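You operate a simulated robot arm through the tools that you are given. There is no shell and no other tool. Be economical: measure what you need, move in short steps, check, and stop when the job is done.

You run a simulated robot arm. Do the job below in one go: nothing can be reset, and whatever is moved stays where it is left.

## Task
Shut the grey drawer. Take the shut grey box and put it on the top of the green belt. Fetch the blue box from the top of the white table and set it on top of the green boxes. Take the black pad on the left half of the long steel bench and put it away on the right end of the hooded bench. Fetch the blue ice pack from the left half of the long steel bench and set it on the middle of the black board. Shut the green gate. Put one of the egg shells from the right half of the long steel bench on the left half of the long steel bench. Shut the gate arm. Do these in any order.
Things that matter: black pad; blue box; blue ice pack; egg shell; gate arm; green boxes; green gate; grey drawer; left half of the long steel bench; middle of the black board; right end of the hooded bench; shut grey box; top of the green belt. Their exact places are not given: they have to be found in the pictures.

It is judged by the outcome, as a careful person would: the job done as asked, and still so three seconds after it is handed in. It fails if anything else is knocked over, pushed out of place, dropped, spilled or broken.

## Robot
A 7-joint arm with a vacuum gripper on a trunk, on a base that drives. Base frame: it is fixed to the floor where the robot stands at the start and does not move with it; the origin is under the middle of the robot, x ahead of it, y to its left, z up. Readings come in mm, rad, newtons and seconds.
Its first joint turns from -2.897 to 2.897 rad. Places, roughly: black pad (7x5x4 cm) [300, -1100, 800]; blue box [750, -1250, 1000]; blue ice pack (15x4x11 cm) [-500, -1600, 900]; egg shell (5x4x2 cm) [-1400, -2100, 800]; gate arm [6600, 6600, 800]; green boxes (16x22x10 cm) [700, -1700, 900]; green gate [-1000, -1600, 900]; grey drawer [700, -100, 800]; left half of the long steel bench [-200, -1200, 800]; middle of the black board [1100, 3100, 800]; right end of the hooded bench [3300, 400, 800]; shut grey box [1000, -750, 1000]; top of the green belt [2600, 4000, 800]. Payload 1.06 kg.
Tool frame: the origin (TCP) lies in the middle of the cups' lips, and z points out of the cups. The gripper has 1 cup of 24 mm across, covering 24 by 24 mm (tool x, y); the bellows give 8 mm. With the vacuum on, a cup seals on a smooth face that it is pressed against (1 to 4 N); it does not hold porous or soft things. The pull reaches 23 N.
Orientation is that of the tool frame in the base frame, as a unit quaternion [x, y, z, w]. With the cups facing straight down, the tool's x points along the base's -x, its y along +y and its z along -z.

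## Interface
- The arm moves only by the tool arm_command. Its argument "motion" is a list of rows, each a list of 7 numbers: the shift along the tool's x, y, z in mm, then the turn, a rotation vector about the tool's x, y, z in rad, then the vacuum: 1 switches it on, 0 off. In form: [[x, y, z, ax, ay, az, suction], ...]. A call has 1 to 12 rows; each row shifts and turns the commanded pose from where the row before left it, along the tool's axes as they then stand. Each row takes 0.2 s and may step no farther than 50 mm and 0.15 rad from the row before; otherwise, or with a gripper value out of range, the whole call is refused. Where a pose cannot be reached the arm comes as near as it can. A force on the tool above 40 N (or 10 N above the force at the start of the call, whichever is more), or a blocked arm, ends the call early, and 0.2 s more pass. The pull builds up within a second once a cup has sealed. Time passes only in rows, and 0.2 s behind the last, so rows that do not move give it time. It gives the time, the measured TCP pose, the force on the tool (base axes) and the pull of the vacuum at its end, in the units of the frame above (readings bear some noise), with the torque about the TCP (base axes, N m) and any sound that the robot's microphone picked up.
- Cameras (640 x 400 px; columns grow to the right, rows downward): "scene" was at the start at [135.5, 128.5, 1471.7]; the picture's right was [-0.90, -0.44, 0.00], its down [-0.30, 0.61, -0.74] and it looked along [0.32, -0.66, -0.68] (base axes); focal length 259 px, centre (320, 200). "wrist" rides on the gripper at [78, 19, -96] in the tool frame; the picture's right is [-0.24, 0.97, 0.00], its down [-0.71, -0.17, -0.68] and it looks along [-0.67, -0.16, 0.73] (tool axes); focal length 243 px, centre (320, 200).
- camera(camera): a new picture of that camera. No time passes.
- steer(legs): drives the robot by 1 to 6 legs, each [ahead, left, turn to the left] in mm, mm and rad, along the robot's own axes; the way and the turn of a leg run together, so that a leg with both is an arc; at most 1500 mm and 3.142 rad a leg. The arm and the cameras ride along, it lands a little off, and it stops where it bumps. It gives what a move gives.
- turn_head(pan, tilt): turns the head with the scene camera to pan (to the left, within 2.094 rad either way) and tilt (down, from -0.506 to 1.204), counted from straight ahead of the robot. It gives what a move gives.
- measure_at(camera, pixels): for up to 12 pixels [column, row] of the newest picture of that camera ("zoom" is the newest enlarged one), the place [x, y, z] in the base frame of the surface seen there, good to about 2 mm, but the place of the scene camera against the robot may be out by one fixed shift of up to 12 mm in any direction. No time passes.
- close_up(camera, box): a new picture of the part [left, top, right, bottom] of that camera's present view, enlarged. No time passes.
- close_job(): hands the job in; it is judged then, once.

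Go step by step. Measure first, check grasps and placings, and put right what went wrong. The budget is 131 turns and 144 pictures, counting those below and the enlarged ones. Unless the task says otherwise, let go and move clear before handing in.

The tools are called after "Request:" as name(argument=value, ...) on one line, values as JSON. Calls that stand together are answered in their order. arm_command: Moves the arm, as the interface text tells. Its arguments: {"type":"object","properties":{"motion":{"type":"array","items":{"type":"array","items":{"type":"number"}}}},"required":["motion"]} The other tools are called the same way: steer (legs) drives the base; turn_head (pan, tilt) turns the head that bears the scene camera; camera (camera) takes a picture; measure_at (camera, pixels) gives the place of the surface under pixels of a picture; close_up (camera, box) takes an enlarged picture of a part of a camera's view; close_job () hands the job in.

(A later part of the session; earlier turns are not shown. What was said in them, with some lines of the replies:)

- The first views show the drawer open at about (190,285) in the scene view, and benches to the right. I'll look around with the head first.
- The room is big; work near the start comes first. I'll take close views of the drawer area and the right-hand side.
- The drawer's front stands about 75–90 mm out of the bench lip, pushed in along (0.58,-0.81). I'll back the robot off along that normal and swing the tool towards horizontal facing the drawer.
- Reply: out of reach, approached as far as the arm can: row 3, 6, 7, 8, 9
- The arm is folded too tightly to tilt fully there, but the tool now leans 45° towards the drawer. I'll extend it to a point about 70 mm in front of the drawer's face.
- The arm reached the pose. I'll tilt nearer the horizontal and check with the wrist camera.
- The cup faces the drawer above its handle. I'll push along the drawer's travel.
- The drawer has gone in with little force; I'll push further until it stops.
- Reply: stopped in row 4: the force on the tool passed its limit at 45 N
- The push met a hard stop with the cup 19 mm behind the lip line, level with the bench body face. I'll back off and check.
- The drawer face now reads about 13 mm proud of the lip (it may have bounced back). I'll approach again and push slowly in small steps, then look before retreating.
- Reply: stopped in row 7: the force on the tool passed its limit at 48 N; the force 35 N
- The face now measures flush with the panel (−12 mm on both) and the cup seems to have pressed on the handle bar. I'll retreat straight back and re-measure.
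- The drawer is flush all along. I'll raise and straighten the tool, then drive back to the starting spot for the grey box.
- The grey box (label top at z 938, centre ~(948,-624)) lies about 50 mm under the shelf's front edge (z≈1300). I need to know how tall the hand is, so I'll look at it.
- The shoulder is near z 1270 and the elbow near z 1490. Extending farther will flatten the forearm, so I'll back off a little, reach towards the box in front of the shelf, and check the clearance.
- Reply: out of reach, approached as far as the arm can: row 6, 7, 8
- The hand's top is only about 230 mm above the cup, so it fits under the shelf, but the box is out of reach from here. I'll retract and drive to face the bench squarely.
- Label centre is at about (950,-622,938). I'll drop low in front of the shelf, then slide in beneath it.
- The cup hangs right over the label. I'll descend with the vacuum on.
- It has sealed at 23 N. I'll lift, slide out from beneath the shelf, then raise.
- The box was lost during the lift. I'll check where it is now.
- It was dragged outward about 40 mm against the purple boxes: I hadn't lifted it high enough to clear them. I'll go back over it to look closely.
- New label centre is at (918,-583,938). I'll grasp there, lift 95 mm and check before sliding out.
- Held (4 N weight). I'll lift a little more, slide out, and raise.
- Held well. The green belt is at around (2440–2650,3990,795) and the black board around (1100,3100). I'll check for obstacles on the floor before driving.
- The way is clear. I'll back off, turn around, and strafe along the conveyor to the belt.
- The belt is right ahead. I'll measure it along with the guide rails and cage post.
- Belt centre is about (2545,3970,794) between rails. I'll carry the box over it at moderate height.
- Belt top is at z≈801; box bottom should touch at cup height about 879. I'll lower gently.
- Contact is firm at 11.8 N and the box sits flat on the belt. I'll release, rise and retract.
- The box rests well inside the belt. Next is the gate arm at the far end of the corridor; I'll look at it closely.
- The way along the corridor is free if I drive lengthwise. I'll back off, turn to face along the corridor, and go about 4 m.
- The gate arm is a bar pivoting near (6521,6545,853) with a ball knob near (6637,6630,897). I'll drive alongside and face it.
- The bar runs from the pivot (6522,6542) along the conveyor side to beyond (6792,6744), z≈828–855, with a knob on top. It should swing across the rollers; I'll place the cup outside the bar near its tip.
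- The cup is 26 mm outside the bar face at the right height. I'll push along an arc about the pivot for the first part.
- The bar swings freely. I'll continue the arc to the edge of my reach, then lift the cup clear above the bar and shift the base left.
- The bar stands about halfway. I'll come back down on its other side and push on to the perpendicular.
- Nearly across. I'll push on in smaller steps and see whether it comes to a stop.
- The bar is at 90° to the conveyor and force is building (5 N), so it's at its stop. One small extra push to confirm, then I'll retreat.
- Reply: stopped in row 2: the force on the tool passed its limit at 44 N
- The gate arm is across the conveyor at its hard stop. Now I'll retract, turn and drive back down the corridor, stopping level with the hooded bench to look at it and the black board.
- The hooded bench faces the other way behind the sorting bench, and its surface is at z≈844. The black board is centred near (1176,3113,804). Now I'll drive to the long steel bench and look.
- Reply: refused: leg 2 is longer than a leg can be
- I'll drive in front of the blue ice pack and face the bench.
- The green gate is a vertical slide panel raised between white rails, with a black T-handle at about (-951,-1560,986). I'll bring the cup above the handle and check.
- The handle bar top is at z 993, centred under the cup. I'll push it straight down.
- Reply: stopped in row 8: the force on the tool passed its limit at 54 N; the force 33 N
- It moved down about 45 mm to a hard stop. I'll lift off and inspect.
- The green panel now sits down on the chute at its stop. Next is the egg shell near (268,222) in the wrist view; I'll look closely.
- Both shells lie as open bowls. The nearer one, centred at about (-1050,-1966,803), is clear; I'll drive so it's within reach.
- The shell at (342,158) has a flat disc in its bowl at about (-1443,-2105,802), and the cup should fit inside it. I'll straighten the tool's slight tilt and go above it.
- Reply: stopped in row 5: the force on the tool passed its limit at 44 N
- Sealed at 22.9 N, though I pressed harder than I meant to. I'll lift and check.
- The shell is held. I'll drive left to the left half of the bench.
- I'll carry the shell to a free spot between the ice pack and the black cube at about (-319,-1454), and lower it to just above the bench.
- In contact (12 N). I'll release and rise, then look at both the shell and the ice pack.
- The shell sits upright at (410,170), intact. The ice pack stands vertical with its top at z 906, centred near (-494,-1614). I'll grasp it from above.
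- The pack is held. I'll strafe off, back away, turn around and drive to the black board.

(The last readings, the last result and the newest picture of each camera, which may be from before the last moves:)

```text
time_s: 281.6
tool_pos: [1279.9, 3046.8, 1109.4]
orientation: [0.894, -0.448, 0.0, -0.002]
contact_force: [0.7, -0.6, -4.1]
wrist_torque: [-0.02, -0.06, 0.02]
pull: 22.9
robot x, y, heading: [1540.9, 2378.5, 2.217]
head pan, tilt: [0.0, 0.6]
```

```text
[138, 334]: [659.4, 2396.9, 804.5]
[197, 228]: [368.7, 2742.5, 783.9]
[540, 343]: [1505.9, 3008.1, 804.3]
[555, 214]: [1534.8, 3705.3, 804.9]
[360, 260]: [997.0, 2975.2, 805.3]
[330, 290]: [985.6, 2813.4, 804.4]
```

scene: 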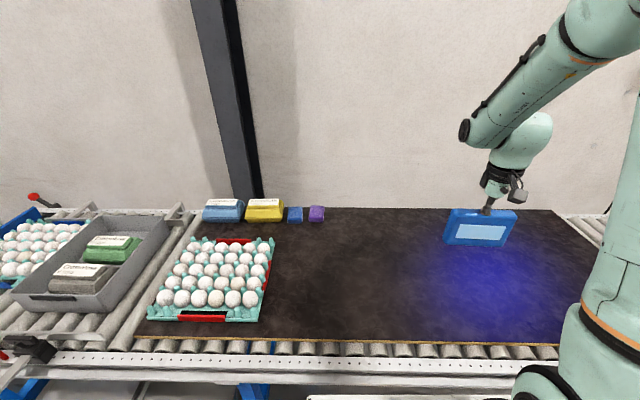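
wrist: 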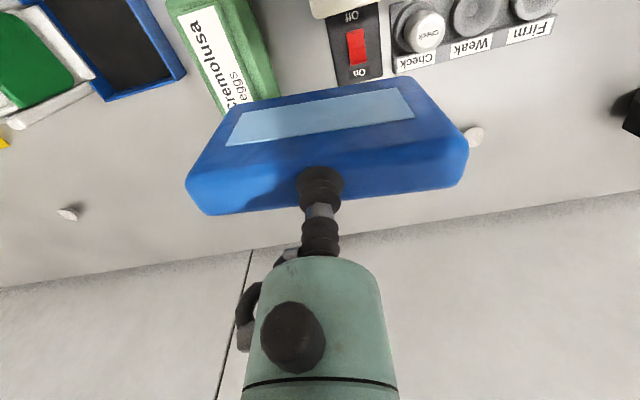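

Board centre works out to (1090,3055,804). I'll carry the pack above it and lower.

Request:
arm_command(motion=[[-24, 29.5, 20, 0, 0, 0, 1], [-24, 29.5, 20, 0, 0, 0, 1], [-24, 29.5, 20, 0, 0, 0, 1], [-24, 29.5, 20, 0, 0, 0, 1], [-24, 29.5, 20, 0, 0, 0, 1], [0, 0, 40, 0, 0, 0, 1], [0, 0, 30, 0, 0, 0, 1], [0, 0, 15, 0, 0, 0, 1]])

Request:
camera(camera="wrist")

Request:
measure_at(camera="wrist", pixels=[[320, 60], [100, 150], [500, 100], [200, 250], [450, 230]])

```text
time_s: 283.4
tool_pos: [1089.8, 3054.0, 924.0]
orientation: [0.894, -0.447, -0.001, -0.003]
contact_force: [0.4, -0.2, -3.3]
wrist_torque: [0.01, 0.0, -0.03]
pull: 22.8
robot x, y, heading: [1547.0, 2379.7, 2.219]
head pan, tilt: [0.0, 0.6]
```

```text
38 pictures are left
```

wrist: 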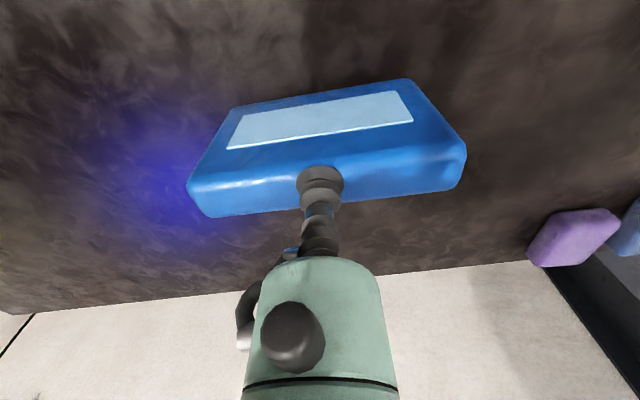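

```text
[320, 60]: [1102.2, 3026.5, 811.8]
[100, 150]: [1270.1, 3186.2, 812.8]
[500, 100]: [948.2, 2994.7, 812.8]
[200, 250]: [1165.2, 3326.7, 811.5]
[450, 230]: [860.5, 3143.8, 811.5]
```

Board surface is at z 812, so touch is at about 916. Lowering gently.

Request:
arm_command(motion=[[0, 0, 4, 0, 0, 0, 1], [0, 0, 2, 0, 0, 0, 1], [0, 0, 1.5, 0, 0, 0, 1], [0, 0, 1.5, 0, 0, 0, 1]])

```text
time_s: 284.4
tool_pos: [1091.0, 3053.3, 914.7]
orientation: [0.894, -0.448, -0.001, -0.003]
contact_force: [2.7, -1.6, 14.4]
wrist_torque: [0.0, 0.07, 0.0]
pull: 22.9
robot x, y, heading: [1542.6, 2375.3, 2.214]
head pan, tilt: [0.0, 0.6]
```

Request:
arm_command(motion=[[0, 0, -2, 0, 0, 0, 0], [0, 0, 0, 0, 0, 0, 0], [0, 0, 0, 0, 0, 0, 0], [0, 0, -4, 0, 0, 0, 0], [0, 0, -20, 0, 0, 0, 0], [0, 0, -45, 0, 0, 0, 0], [0, 0, -45, 0, 0, 0, 0], [0, 0, -45, 0, 0, 0, 0], [40, 0, -20, 0, 0, 0, 0], [40, 0, 0, 0, 0, 0, 0], [0, 0, 0, 0, 0, 0, 0]])

Request:
camera(camera="scene")

```text
time_s: 286.8
tool_pos: [1137.5, 2989.7, 1096.4]
orientation: [0.894, -0.448, 0.0, -0.002]
contact_force: [0.7, 0.2, 0.5]
wrist_torque: [0.0, 0.02, -0.01]
pull: 0.1
robot x, y, heading: [1543.4, 2377.0, 2.216]
head pan, tilt: [0.0, 0.6]
```

```text
37 pictures are left
```

scene: 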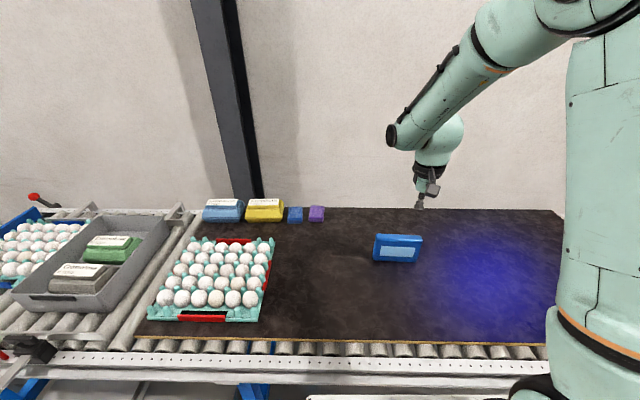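

The ice pack stands in the middle of the board. Next I'll fetch the black pad: drive back to the left end of the long bench and face it.

Request:
steer(legs=[[-265, 1468, 0], [-265, 1468, 0], [0, 0, 3.121], [640, 0, 0]])

Request:
turn_head(pan=0.0, tilt=0.5)

Request:
camera(camera="scene")

Request:
camera(camera="wrist")

```text
time_s: 311.2
tool_pos: [361.5, -859.2, 1094.9]
orientation: [0.424, 0.906, -0.003, -0.001]
contact_force: [-0.4, 1.1, 1.1]
wrist_torque: [0.01, -0.02, -0.03]
pull: 0.1
robot x, y, heading: [-72.3, -269.2, -0.878]
head pan, tilt: [0.0, 0.6]
stopped in leg 4: the robot was blocked; the commanded pose is now the measured one
```

```text
time_s: 311.9
tool_pos: [362.1, -857.5, 1093.7]
orientation: [0.425, 0.905, -0.004, 0.0]
contact_force: [-0.2, -0.1, 0.4]
wrist_torque: [-0.03, -0.02, 0.01]
pull: 0.0
robot x, y, heading: [-71.1, -265.7, -0.873]
head pan, tilt: [0.0, 0.499]
```

```text
36 pictures are left
```

scene: 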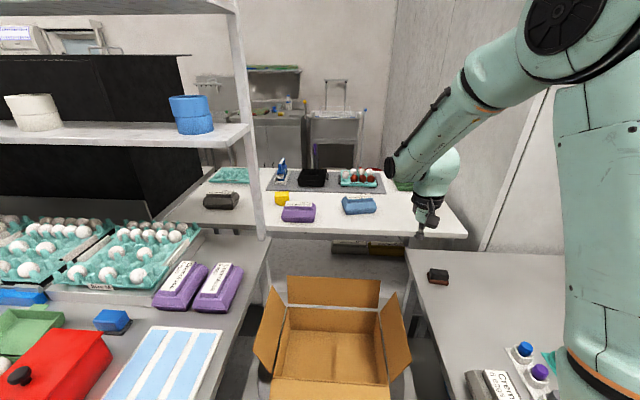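

```text
35 pictures are left
```

wrist: 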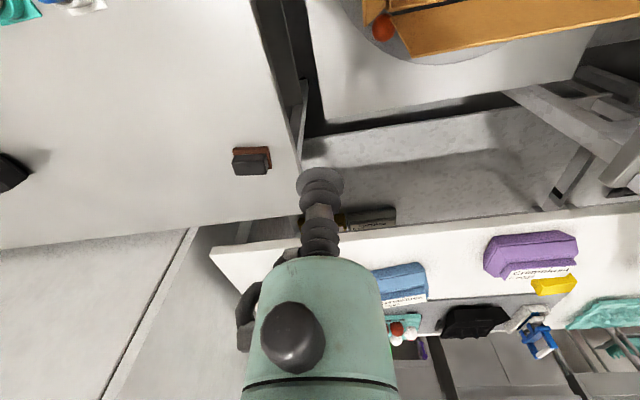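

The base bumped the bench edge lightly, so I'll back off a touch. The pad is at (250,160) in the wrist view; measuring it.

Request:
measure_at(camera="wrist", pixels=[[236, 162], [268, 160], [252, 156], [252, 168], [238, 172], [268, 170], [250, 150], [220, 200]])

Request:
close_up(camera="wrist", box=[212, 130, 292, 190])

Request:
steer(legs=[[-30, 0, 0]])

```text
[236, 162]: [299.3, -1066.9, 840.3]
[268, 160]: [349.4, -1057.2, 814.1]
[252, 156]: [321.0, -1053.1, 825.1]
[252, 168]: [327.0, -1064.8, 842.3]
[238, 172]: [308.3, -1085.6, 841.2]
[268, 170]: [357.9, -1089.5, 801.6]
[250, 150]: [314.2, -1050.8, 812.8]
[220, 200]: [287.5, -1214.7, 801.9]
```

```text
6.67 times, centred on (252, 160) of wrist
```

zoom: 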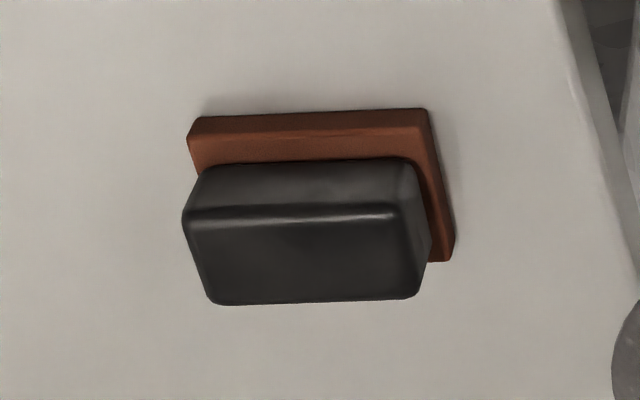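

```text
time_s: 312.7
tool_pos: [342.0, -834.0, 1093.8]
orientation: [0.426, 0.905, -0.002, -0.001]
contact_force: [0.8, 0.0, 0.4]
wrist_torque: [0.0, 0.0, 0.05]
pull: 0.2
robot x, y, heading: [-91.7, -242.1, -0.877]
head pan, tilt: [0.0, 0.499]
```

Request:
arm_command(motion=[[-28, -27.4, 30, 0, 0, 0, 0], [-28, -27.4, 30, 0, 0, 0, 0], [-28, -27.4, 30, 0, 0, 0, 0], [-28, -27.4, 30, 0, 0, 0, 0], [-28, -27.4, 30, 0, 0, 0, 0], [-28, -27.4, 30, 0, 0, 0, 0], [0, 0, 22, 0, 0, 0, 0]])

Request:
close_up(camera="wrist", box=[220, 80, 420, 230])

Request:
measure_at(camera="zoom", pixels=[[320, 220], [250, 200], [400, 200], [320, 170], [320, 250], [250, 230], [400, 230]])

```text
time_s: 314.3
tool_pos: [322.4, -1069.8, 893.1]
orientation: [0.426, 0.905, -0.002, -0.001]
contact_force: [0.2, -0.2, 0.7]
wrist_torque: [0.0, -0.02, -0.01]
pull: 0.0
robot x, y, heading: [-90.6, -246.2, -0.871]
head pan, tilt: [0.0, 0.499]
```

```text
2.67 times, centred on (320, 155) of wrist
```

zoom: 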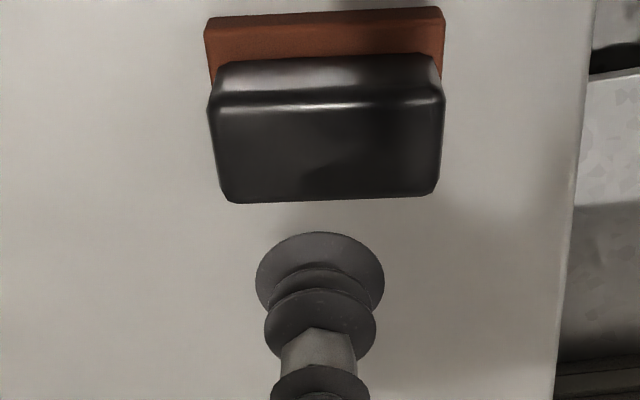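

```text
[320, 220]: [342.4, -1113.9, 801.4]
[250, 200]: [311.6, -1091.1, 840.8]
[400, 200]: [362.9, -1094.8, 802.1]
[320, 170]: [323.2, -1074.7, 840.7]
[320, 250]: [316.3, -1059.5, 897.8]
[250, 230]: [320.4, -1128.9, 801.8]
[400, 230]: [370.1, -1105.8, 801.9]
```

The cup is centred over the pad's black top (z 841). Descending with vacuum.

Request:
arm_command(motion=[[0, 0, 30, 0, 0, 0, 1], [0, 0, 15, 0, 0, 0, 1], [0, 0, 6, 0, 0, 0, 1], [0, 0, 3, 0, 0, 0, 1], [0, 0, 0, 0, 0, 0, 1], [0, 0, 0, 0, 0, 0, 1], [0, 0, 0, 0, 0, 0, 1], [0, 0, 0, 0, 0, 0, 1]])

```text
time_s: 316.1
tool_pos: [323.2, -1071.3, 839.4]
orientation: [0.426, 0.905, -0.002, -0.001]
contact_force: [-1.0, -1.9, 4.4]
wrist_torque: [-0.01, -0.02, 0.01]
pull: 22.9
robot x, y, heading: [-92.0, -243.7, -0.877]
head pan, tilt: [0.0, 0.499]
```

Request:
arm_command(motion=[[0, 0, -8, 0, 0, 0, 1], [0, 0, -25, 0, 0, 0, 1], [0, 0, -40, 0, 0, 0, 1], [10, 0, -45, 0, 0, 0, 1], [20, 0, -45, 0, 0, 0, 1], [30, 0, -38, 0, 0, 0, 1], [40, 0, -30, 0, 0, 0, 1], [40, 0, -20, 0, 0, 0, 1], [40, 0, 0, 0, 0, 0, 1], [40, 0, 0, 0, 0, 0, 1], [40, 0, 0, 0, 0, 0, 1]])

Request:
camera(camera="wrist")

```text
time_s: 318.5
tool_pos: [156.2, -868.6, 1088.9]
orientation: [0.426, 0.905, -0.002, -0.002]
contact_force: [0.6, 0.2, -0.7]
wrist_torque: [0.02, 0.02, 0.0]
pull: 22.8
robot x, y, heading: [-87.2, -242.4, -0.877]
head pan, tilt: [0.0, 0.499]
```

```text
32 pictures are left
```

wrist: 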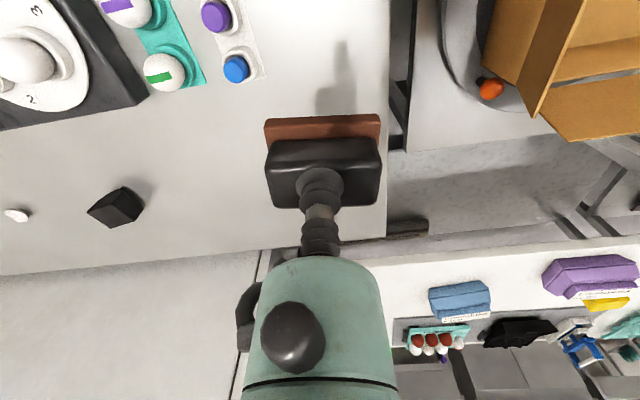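

The pad is held. I'll back off and strafe along to the passage beyond the benches, then look before crossing.

Request:
steer(legs=[[-500, 0, -0.068], [0, 1291, 0], [0, 1291, 0], [0, 1291, 0]])

Request:
turn_head(pan=0.1, tilt=0.45)

Request:
camera(camera="scene")

Request:
measure_at(camera="scene", pixels=[[60, 330], [100, 250], [320, 300], [400, 200], [300, 200], [450, 300], [500, 380], [200, 330], [350, 250], [250, 250], [420, 250], [150, 390]])

```text
time_s: 339.6
tool_pos: [2952.7, 1751.3, 1090.2]
orientation: [0.442, 0.897, -0.003, -0.001]
contact_force: [-0.7, 0.0, -0.4]
wrist_torque: [0.04, -0.02, 0.03]
pull: 23.3
robot x, y, heading: [2725.6, 2382.2, -0.909]
head pan, tilt: [0.0, 0.499]
```

```text
time_s: 340.2
tool_pos: [2953.1, 1749.8, 1089.4]
orientation: [0.442, 0.897, -0.002, -0.001]
contact_force: [0.2, -0.2, 0.0]
wrist_torque: [0.01, -0.04, 0.0]
pull: 22.9
robot x, y, heading: [2727.4, 2383.1, -0.91]
head pan, tilt: [0.099, 0.45]
```

```text
31 pictures are left
```

scene: 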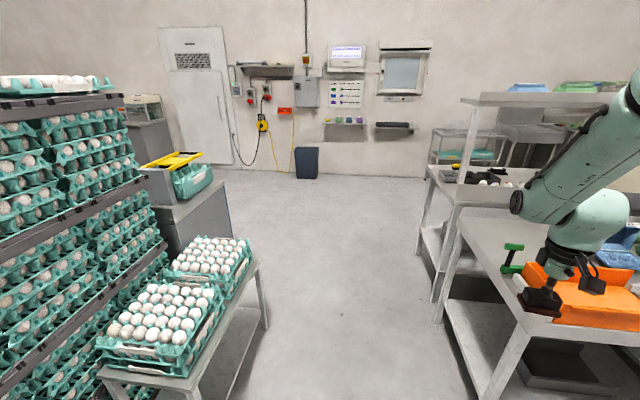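

```text
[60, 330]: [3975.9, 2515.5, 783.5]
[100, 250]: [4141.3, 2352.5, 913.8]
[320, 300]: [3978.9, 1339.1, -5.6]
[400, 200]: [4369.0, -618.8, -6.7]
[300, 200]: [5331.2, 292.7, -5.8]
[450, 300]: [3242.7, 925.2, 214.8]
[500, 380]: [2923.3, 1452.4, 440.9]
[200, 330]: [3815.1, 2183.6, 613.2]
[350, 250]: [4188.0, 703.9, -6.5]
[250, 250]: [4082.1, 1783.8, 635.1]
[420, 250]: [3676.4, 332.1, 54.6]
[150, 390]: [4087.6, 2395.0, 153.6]
```

The passage is clear (s 2711–3845). I'll drive through and turn to face the right end of the hooded bench.

Request:
steer(legs=[[1034, 130, -0.035], [1034, 130, 0], [0, 0, -1.569]])

Request:
turn_head(pan=-0.1, tilt=0.45)

Request:
camera(camera="scene")

Request:
measure_at(camera="scene", pixels=[[320, 200], [320, 240], [250, 240], [380, 240], [320, 280], [250, 280], [400, 280], [450, 250], [300, 160], [350, 120], [400, 100], [250, 200]])

```text
time_s: 354.5
tool_pos: [3493.8, 647.4, 1090.0]
orientation: [0.957, 0.29, -0.001, -0.003]
contact_force: [0.2, 0.1, -0.2]
wrist_torque: [-0.06, -0.01, -0.03]
pull: 22.7
robot x, y, heading: [4141.9, 831.3, -2.548]
head pan, tilt: [0.099, 0.45]
```

```text
time_s: 355.2
tool_pos: [3493.1, 647.0, 1088.9]
orientation: [0.957, 0.289, -0.001, -0.003]
contact_force: [0.5, 0.2, -1.3]
wrist_torque: [0.0, -0.02, 0.01]
pull: 22.9
robot x, y, heading: [4138.6, 829.4, -2.549]
head pan, tilt: [-0.099, 0.45]
```

```text
30 pictures are left
```

scene: 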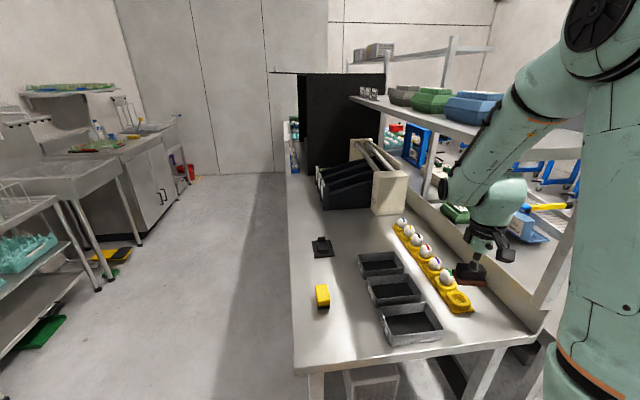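

```text
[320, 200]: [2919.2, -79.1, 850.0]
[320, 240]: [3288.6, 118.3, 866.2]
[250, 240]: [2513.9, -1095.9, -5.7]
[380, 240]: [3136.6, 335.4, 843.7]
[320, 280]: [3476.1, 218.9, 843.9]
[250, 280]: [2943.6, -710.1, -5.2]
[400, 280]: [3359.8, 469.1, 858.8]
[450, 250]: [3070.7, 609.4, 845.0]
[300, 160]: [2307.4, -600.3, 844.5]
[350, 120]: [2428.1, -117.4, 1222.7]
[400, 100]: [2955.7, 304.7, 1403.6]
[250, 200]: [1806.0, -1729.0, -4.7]
```

Request:
measure_at(camera="scene", pixels=[[345, 330], [340, 350], [350, 310], [440, 340], [300, 372], [500, 342], [345, 260], [385, 330], [322, 295], [350, 280], [430, 360], [520, 320]])

Request:
camera(camera="wrist")

```text
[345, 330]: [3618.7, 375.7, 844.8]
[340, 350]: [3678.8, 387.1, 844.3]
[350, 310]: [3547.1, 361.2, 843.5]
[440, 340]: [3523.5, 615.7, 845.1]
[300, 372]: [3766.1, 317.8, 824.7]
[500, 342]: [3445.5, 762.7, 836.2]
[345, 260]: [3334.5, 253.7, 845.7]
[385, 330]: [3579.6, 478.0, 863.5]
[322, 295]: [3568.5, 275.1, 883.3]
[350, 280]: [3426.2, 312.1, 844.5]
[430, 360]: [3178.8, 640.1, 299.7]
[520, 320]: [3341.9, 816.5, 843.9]
```

```text
29 pictures are left
```

wrist: 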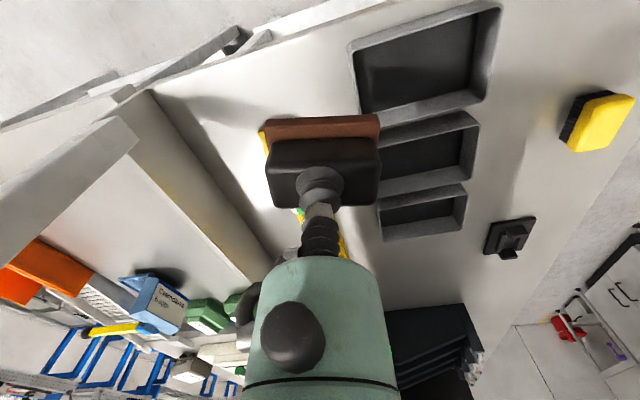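

There's a free spot on the right end near (3625,391), between the trays and the end edge. I'll carry the pad there.

Request:
arm_command(motion=[[-5.3, 47.7, 0, 0, 0, 0, 1], [-5.3, 47.7, 0, 0, 0, 0, 1], [-5.3, 47.7, 0, 0, 0, 0, 1], [-5.3, 47.7, 0, 0, 0, 0, 1], [-5.3, 47.7, 0, 0, 0, 0, 1], [-5.3, 47.7, 0, 0, 0, 0, 1], [0, 0, 40, 0, 0, 0, 1], [0, 0, 40, 0, 0, 0, 1], [0, 0, 40, 0, 0, 0, 1], [0, 0, 40, 0, 0, 0, 1]])

Request:
camera(camera="wrist")

Request:
measure_at(camera="wrist", pixels=[[320, 60], [480, 200], [200, 160], [320, 110], [150, 220], [450, 120]])

```text
time_s: 357.4
tool_pos: [3627.4, 393.0, 925.7]
orientation: [0.957, 0.29, -0.001, -0.003]
contact_force: [1.2, 0.7, -0.2]
wrist_torque: [-0.02, 0.01, 0.01]
pull: 23.5
robot x, y, heading: [4140.7, 831.0, -2.551]
head pan, tilt: [-0.099, 0.45]
```

```text
28 pictures are left
```

wrist: 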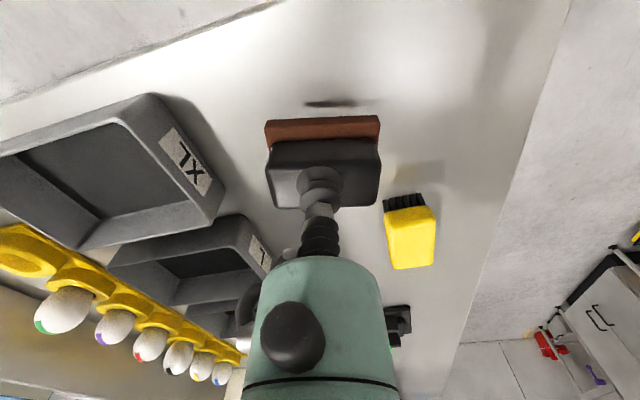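

```text
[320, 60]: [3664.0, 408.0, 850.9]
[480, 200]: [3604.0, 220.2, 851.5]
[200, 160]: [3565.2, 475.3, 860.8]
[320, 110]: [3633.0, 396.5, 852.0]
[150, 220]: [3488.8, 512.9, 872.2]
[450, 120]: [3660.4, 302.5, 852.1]
```

Bench is at z 851.5, so contact comes at about 890. Lowering.

Request:
arm_command(motion=[[0, 0, 22, 0, 0, 0, 1], [0, 0, 9, 0, 0, 0, 1], [0, 0, 3, 0, 0, 0, 1], [0, 0, 2, 0, 0, 0, 1], [0, 0, 1.5, 0, 0, 0, 1]])

```text
time_s: 358.6
tool_pos: [3626.8, 391.8, 889.9]
orientation: [0.957, 0.29, -0.001, -0.002]
contact_force: [-0.9, 1.6, 3.0]
wrist_torque: [0.01, -0.03, -0.02]
pull: 22.9
robot x, y, heading: [4139.2, 826.5, -2.547]
head pan, tilt: [-0.099, 0.45]
```

In contact at 3 N. I'll release and rise, and look ahead to the white table from this side.

Request:
arm_command(motion=[[0, 0, 0, 0, 0, 0, 0], [0, 0, 0, 0, 0, 0, 0], [0, 0, 0, 0, 0, 0, 0], [0, 0, -4, 0, 0, 0, 0], [0, 0, -20, 0, 0, 0, 0], [0, 0, -45, 0, 0, 0, 0], [0, 0, -45, 0, 0, 0, 0], [0, 0, -45, 0, 0, 0, 0], [0, 0, -45, 0, 0, 0, 0]])

Request:
turn_head(pan=0.15, tilt=0.4)

Request:
camera(camera="scene")

Request:
measure_at(camera="scene", pixels=[[100, 290], [145, 243], [190, 180], [60, 340], [345, 180], [320, 190], [170, 150], [350, 360], [300, 180], [130, 230], [180, 200], [380, 345]])

```text
time_s: 360.6
tool_pos: [3626.0, 390.9, 1095.8]
orientation: [0.957, 0.289, 0.0, -0.002]
contact_force: [-0.1, 0.1, -0.7]
wrist_torque: [0.04, -0.02, -0.01]
pull: 0.0
robot x, y, heading: [4141.1, 827.5, -2.548]
head pan, tilt: [-0.099, 0.45]
```

```text
time_s: 361.4
tool_pos: [3626.8, 391.6, 1095.8]
orientation: [0.957, 0.29, -0.001, -0.002]
contact_force: [0.1, 0.0, -0.1]
wrist_torque: [-0.02, 0.0, 0.0]
pull: 0.2
robot x, y, heading: [4142.0, 827.8, -2.548]
head pan, tilt: [0.15, 0.4]
```

```text
27 pictures are left
```

scene: 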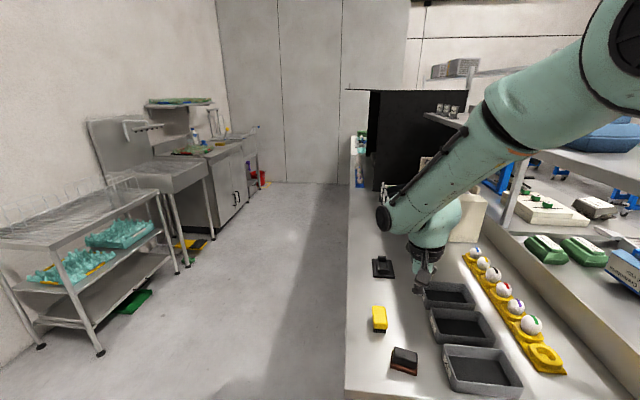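

```text
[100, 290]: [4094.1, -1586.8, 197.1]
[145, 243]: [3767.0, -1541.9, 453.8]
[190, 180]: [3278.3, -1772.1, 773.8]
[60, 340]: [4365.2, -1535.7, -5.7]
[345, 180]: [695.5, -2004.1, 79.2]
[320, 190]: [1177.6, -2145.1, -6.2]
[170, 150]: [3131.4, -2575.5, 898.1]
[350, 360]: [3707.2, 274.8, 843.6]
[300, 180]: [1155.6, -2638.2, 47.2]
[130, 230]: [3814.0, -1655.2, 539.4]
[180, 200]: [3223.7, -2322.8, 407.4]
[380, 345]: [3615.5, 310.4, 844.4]
```

The pad rests on the right end. The aisle behind the benches is clear to the end wall; I'll drive down it and face the white table from behind.

Request:
steer(legs=[[0, 700, 0.034], [1200, 0, 0], [1200, 0, 0], [900, 0, 0], [0, 0, -1.572]])

Request:
turn_head(pan=0.3, tilt=0.45)

Request:
camera(camera="scene")

Request:
measure_at(camera="scene", pixels=[[100, 250], [200, 300], [300, 320], [150, 200], [60, 200], [200, 200], [40, 320], [250, 250], [100, 180], [350, 250]])

```text
time_s: 384.9
tool_pos: [1357.9, -1205.4, 1095.3]
orientation: [0.894, -0.448, 0.001, -0.002]
contact_force: [0.3, -1.2, -0.4]
wrist_torque: [0.01, -0.03, 0.01]
pull: 0.0
robot x, y, heading: [1819.1, -1699.9, 2.219]
head pan, tilt: [0.15, 0.4]
```

```text
time_s: 385.6
tool_pos: [1357.3, -1204.0, 1095.9]
orientation: [0.894, -0.449, 0.001, -0.004]
contact_force: [-0.2, -0.3, 0.4]
wrist_torque: [-0.02, 0.0, -0.03]
pull: 0.0
robot x, y, heading: [1818.1, -1697.0, 2.217]
head pan, tilt: [0.3, 0.45]
```

```text
26 pictures are left
```

scene: 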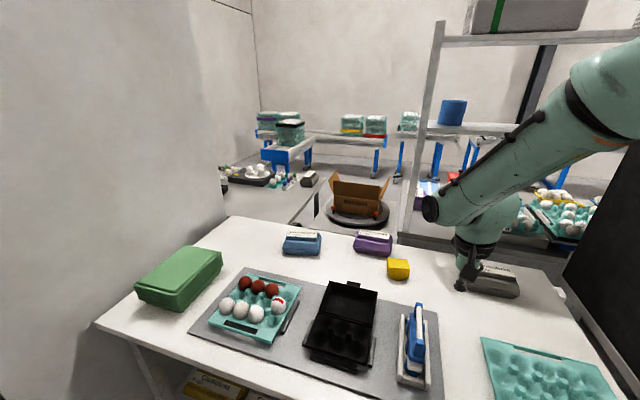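

```text
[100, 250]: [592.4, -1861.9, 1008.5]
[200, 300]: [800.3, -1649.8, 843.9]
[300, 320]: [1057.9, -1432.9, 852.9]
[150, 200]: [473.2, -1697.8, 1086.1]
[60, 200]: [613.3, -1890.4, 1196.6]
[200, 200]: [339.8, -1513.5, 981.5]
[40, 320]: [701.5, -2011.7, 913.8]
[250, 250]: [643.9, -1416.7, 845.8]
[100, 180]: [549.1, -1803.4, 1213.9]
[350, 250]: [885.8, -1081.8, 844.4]
```

Request:
measure_at(camera="scene", pixels=[[100, 326], [225, 385], [300, 236], [300, 248], [180, 262], [222, 252], [190, 248], [140, 285], [172, 290], [255, 390]])

Request:
close_up(camera="scene", box=[90, 210, 350, 370])

```text
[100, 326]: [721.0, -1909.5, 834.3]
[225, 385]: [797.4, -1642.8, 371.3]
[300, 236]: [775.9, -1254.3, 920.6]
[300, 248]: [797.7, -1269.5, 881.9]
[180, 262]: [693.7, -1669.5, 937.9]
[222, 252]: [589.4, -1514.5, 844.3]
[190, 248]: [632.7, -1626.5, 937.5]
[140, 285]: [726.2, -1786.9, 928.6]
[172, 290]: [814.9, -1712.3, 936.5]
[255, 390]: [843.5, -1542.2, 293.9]
```

```text
2.46 times, centred on (220, 290) of scene
```

zoom: 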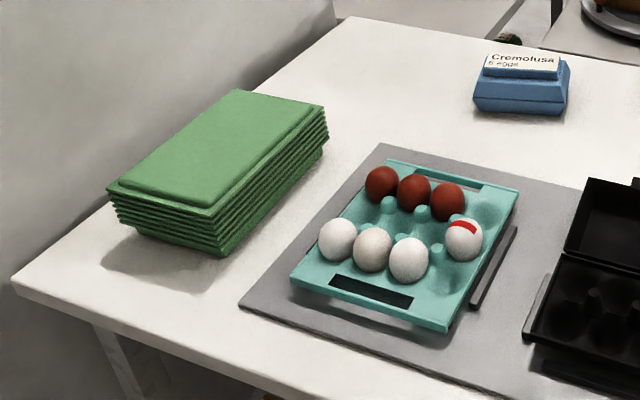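

The table edge is at u≈-1461. The blue box is near (776,-1254) and the green stack near (690,-1690). I'll strafe left so both are in reach.

Request:
steer(legs=[[75, 720, -0.02]])

Request:
camera(camera="wrist")

```text
time_s: 389.5
tool_pos: [741.3, -1563.7, 1096.0]
orientation: [0.889, -0.458, 0.002, -0.002]
contact_force: [-0.2, 0.2, -0.6]
wrist_torque: [0.0, -0.02, -0.01]
pull: 0.1
robot x, y, heading: [1191.9, -2067.5, 2.197]
head pan, tilt: [0.3, 0.45]
```

```text
24 pictures are left
```

wrist: 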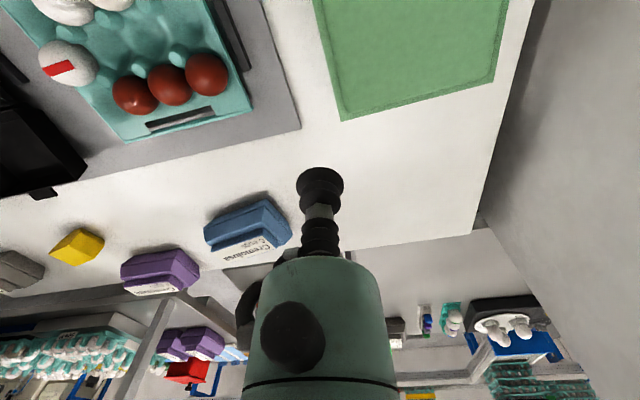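

Request:
measure_at(camera="wrist", pixels=[[235, 248], [270, 240], [250, 246], [260, 252], [225, 235], [245, 215], [400, 60], [345, 118], [495, 80], [320, 5], [505, 10]])

Request:
close_up(camera="wrist", box=[190, 180, 310, 280])

```text
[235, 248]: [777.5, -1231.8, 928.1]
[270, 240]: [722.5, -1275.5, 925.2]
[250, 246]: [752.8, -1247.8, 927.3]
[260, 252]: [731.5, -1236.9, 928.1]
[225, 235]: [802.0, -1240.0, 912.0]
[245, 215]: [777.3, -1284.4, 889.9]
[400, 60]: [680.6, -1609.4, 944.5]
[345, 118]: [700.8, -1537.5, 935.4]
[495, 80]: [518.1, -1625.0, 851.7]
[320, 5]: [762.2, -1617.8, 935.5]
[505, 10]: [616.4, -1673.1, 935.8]
```

```text
4.00 times, centred on (250, 230) of wrist
```

zoom: 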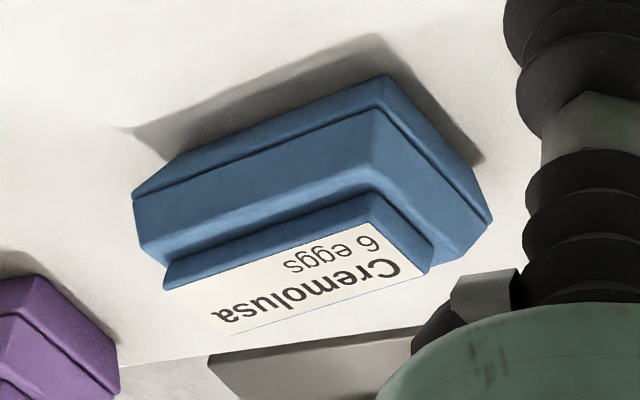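

Request:
measure_at(camera="zoom", pixels=[[180, 290], [368, 226], [420, 268], [240, 327], [300, 278]])

```text
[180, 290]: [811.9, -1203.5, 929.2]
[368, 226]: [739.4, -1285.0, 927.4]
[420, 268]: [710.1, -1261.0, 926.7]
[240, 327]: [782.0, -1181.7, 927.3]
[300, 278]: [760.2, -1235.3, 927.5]
```

Blue box label centre is (761,-1233,928). I'll move above it.

Request:
arm_command(motion=[[-32.2, -26, 17, 0, 0, 0, 0], [-32.2, -26, 17, 0, 0, 0, 0], [-32.2, -26, 17, 0, 0, 0, 0], [-32.2, -26, 17, 0, 0, 0, 0], [-32.2, -26, 17, 0, 0, 0, 0], [-32.2, -26, 17, 0, 0, 0, 0], [-32.2, -26, 17, 0, 0, 0, 0], [-32.2, -26, 17, 0, 0, 0, 0]])

Request:
close_up(camera="wrist", box=[200, 70, 440, 220])

Request:
measure_at(camera="zoom", pixels=[[320, 200], [250, 200], [400, 200], [320, 150], [320, 230], [450, 220], [180, 200]])

```text
time_s: 391.3
tool_pos: [762.7, -1231.9, 962.4]
orientation: [0.889, -0.459, 0.002, -0.003]
contact_force: [0.4, -0.6, -0.4]
wrist_torque: [0.05, -0.03, -0.03]
pull: 0.1
robot x, y, heading: [1196.0, -2066.1, 2.193]
head pan, tilt: [0.3, 0.45]
```

```text
2.67 times, centred on (320, 145) of wrist
```

zoom: 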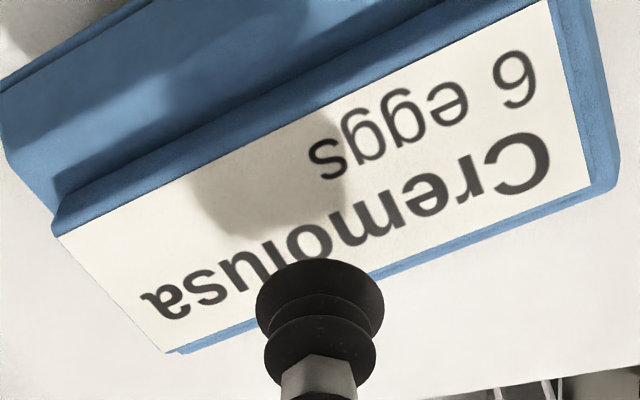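

```text
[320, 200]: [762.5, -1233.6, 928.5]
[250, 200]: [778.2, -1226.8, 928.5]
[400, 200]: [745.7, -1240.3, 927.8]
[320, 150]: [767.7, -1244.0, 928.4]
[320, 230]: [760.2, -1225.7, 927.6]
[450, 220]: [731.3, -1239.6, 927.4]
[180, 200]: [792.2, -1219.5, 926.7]
```

The cup is over the label's centre. Descending with vacuum.

Request:
arm_command(motion=[[0, 0, 22, 0, 0, 0, 1], [0, 0, 9, 0, 0, 0, 1], [0, 0, 4, 0, 0, 0, 1], [0, 0, 2, 0, 0, 0, 1], [0, 0, 0, 0, 0, 0, 1], [0, 0, 0, 0, 0, 0, 1], [0, 0, 0, 0, 0, 0, 1], [0, 0, 0, 0, 0, 0, 1]])

```text
time_s: 393.1
tool_pos: [763.4, -1232.8, 923.7]
orientation: [0.889, -0.458, 0.001, -0.002]
contact_force: [1.0, 1.6, 6.9]
wrist_torque: [-0.03, 0.08, 0.05]
pull: 23.3
robot x, y, heading: [1196.2, -2062.7, 2.194]
head pan, tilt: [0.3, 0.45]
```

Request:
arm_command(motion=[[0, 0, -8, 0, 0, 0, 1], [0, 0, -22, 0, 0, 0, 1], [0, 0, -40, 0, 0, 0, 1], [0, 0, -40, 0, 0, 0, 1], [0, 0, -45, 0, 0, 0, 1], [31, 30, 0, 0, 0, 0, 1], [31, 30, 0, 0, 0, 0, 1], [31, 30, 0, 0, 0, 0, 1], [31, 30, 0, 0, 0, 0, 1], [31, 30, 0, 0, 0, 0, 1], [31, 30, 0, 0, 0, 0, 1], [31, 30, 0, 0, 0, 0, 1]])

Request:
camera(camera="wrist")

Request:
camera(camera="scene")

```text
time_s: 395.7
tool_pos: [716.6, -1531.3, 1078.8]
orientation: [0.888, -0.46, 0.002, -0.002]
contact_force: [0.0, 0.2, -4.8]
wrist_torque: [-0.01, 0.0, -0.02]
pull: 22.9
robot x, y, heading: [1195.3, -2065.2, 2.195]
head pan, tilt: [0.3, 0.45]
```

```text
21 pictures are left
```

wrist: 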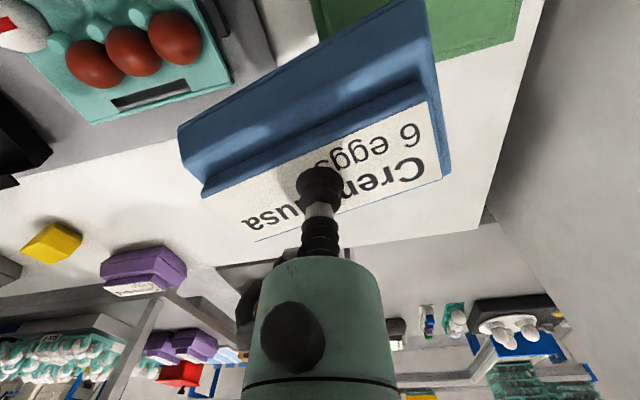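

```text
20 pictures are left
```

scene: 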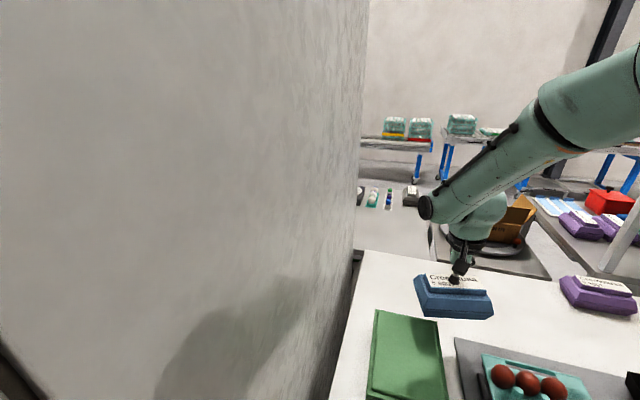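

Held. I'll look down at the green stack to get its top's corners.

Request:
turn_head(pan=0.1, tilt=0.9)

Request:
camera(camera="scene")

```text
time_s: 396.6
tool_pos: [716.1, -1531.7, 1078.1]
orientation: [0.889, -0.458, 0.002, -0.002]
contact_force: [0.3, 0.6, -4.4]
wrist_torque: [-0.01, 0.01, 0.04]
pull: 22.8
robot x, y, heading: [1194.0, -2062.0, 2.193]
head pan, tilt: [0.099, 0.901]
```

```text
19 pictures are left
```

scene: 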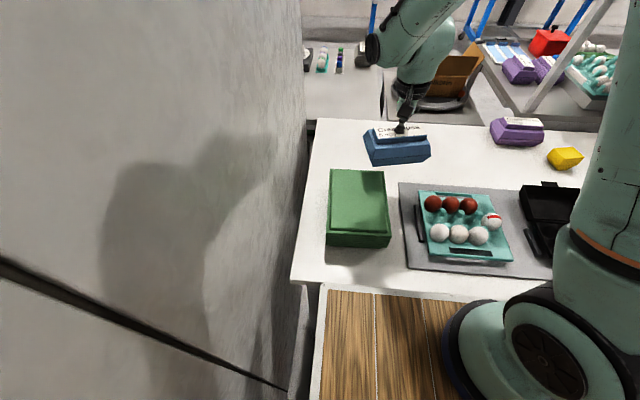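

Request:
measure_at(camera="scene", pixels=[[332, 172], [384, 172], [330, 232], [388, 234], [358, 200], [345, 190], [370, 215]])

```text
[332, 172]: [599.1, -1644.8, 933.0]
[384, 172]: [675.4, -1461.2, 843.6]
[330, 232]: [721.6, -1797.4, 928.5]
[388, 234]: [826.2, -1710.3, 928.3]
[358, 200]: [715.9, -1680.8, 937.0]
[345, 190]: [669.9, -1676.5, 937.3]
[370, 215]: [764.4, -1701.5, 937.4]
```

Stack top centre is about (711,-1668). I'll carry the box over it and lower part-way.

Request:
arm_command(motion=[[36.2, 27.9, 0, 0, 0, 0, 1], [36.2, 27.9, 0, 0, 0, 0, 1], [36.2, 27.9, 0, 0, 0, 0, 1], [0, 0, 25, 0, 0, 0, 1], [0, 0, 18, 0, 0, 0, 1]])

Request:
camera(camera="scene")

Request:
camera(camera="wrist")

```text
time_s: 397.8
tool_pos: [711.0, -1668.9, 1034.8]
orientation: [0.889, -0.458, 0.0, -0.003]
contact_force: [0.8, -0.8, -3.3]
wrist_torque: [0.01, 0.02, 0.02]
pull: 23.0
robot x, y, heading: [1193.0, -2064.4, 2.196]
head pan, tilt: [0.099, 0.901]
```

```text
18 pictures are left
```

scene: 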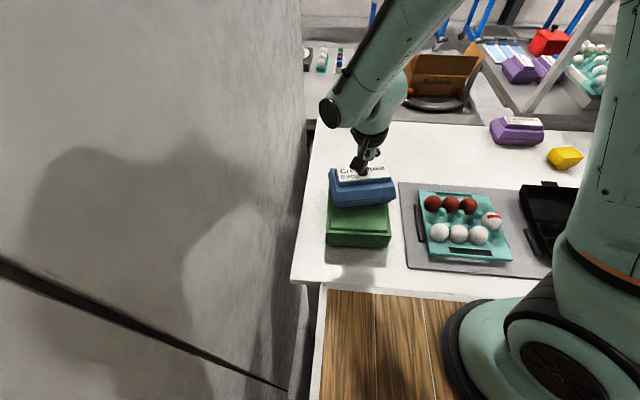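

```text
17 pictures are left
```

wrist: 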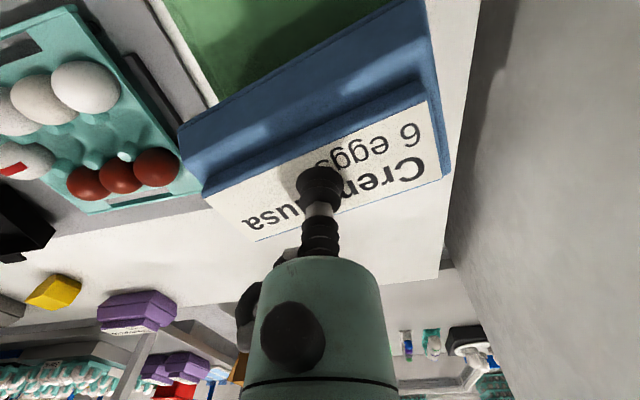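

Aligned; a 6 mm nudge left, then lower to contact.

Request:
arm_command(motion=[[3, 6, 8, 0, 0, 0, 1], [0, 0, 5, 0, 0, 0, 1], [0, 0, 2, 0, 0, 0, 1], [0, 0, 1.5, 0, 0, 0, 1]])

```text
time_s: 398.8
tool_pos: [706.9, -1672.7, 1018.6]
orientation: [0.888, -0.459, 0.0, -0.002]
contact_force: [1.0, 2.5, 14.2]
wrist_torque: [-0.01, 0.02, -0.05]
pull: 22.6
robot x, y, heading: [1195.2, -2064.0, 2.189]
head pan, tilt: [0.099, 0.901]
```

Contact is at 14 N. I'll release and lift clear.

Request:
arm_command(motion=[[0, 0, -2, 0, 0, 0, 0], [0, 0, 0, 0, 0, 0, 0], [0, 0, 0, 0, 0, 0, 0], [0, 0, -4, 0, 0, 0, 0], [0, 0, -15, 0, 0, 0, 0], [0, 0, -40, 0, 0, 0, 0], [0, 0, -40, 0, 0, 0, 0], [0, -45, -10, 0, 0, 0, 0], [0, -45, 0, 0, 0, 0, 0], [0, -45, 0, 0, 0, 0, 0]])

Request:
close_up(camera="scene", box=[290, 120, 450, 260])

Request:
measure_at(camera="zoom", pixels=[[310, 130], [200, 260], [300, 260], [250, 300]])

```text
time_s: 401.0
tool_pos: [816.4, -1596.8, 1128.7]
orientation: [0.888, -0.459, 0.0, -0.002]
contact_force: [-0.6, 0.3, -0.9]
wrist_torque: [0.01, -0.03, 0.02]
pull: 0.0
robot x, y, heading: [1196.1, -2065.7, 2.2]
head pan, tilt: [0.099, 0.901]
```

```text
2.86 times, centred on (370, 190) of scene
```

zoom: 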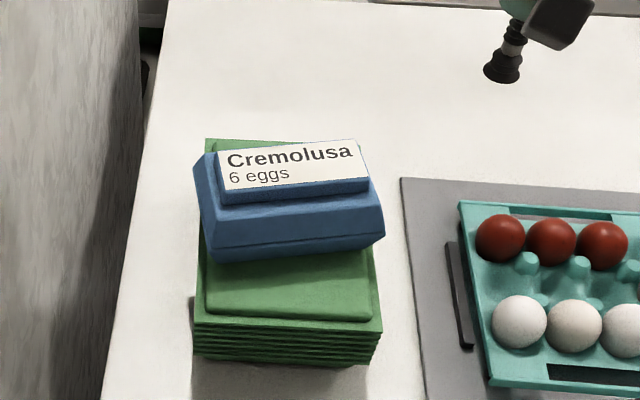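

```text
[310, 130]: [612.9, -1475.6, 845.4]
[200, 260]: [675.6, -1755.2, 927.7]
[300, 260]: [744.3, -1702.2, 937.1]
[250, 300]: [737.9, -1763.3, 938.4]
```

The blue box sits steadily on the green stack and the arm is clear. All eight jobs are done, so I'm handing in.

Request:
close_job()

```text
The job is handed in.
```

I finished all eight jobs and handed them in; the result hasn't come back yet.

- **Grey drawer:** it's shut, and its front measured flush with the bench panel.
- **Shut grey box:** it's on top of the green belt. On the first try I dragged it about 40 mm into two purple boxes. They looked undisturbed afterwards, but I didn't measure them.
- **Blue box:** it sits steadily on the green boxes, slightly off-centre towards the far side.
- **Black pad:** it's on the right end of the hooded bench, between the trays and the edge.
- **Blue ice pack:** it stands upright in the middle of the black board.
- **Green gate:** it's pushed down to its stop.
- **Egg shell:** one is now on the left half of the long steel bench. The cup pressed to 44 N when I picked it up, but it looked intact once set down.
- **Gate arm:** it's swung across the conveyor to its hard stop.

While fetching the pad, the base bumped something near the left end of the long steel bench and stopped. I saw nothing moved.
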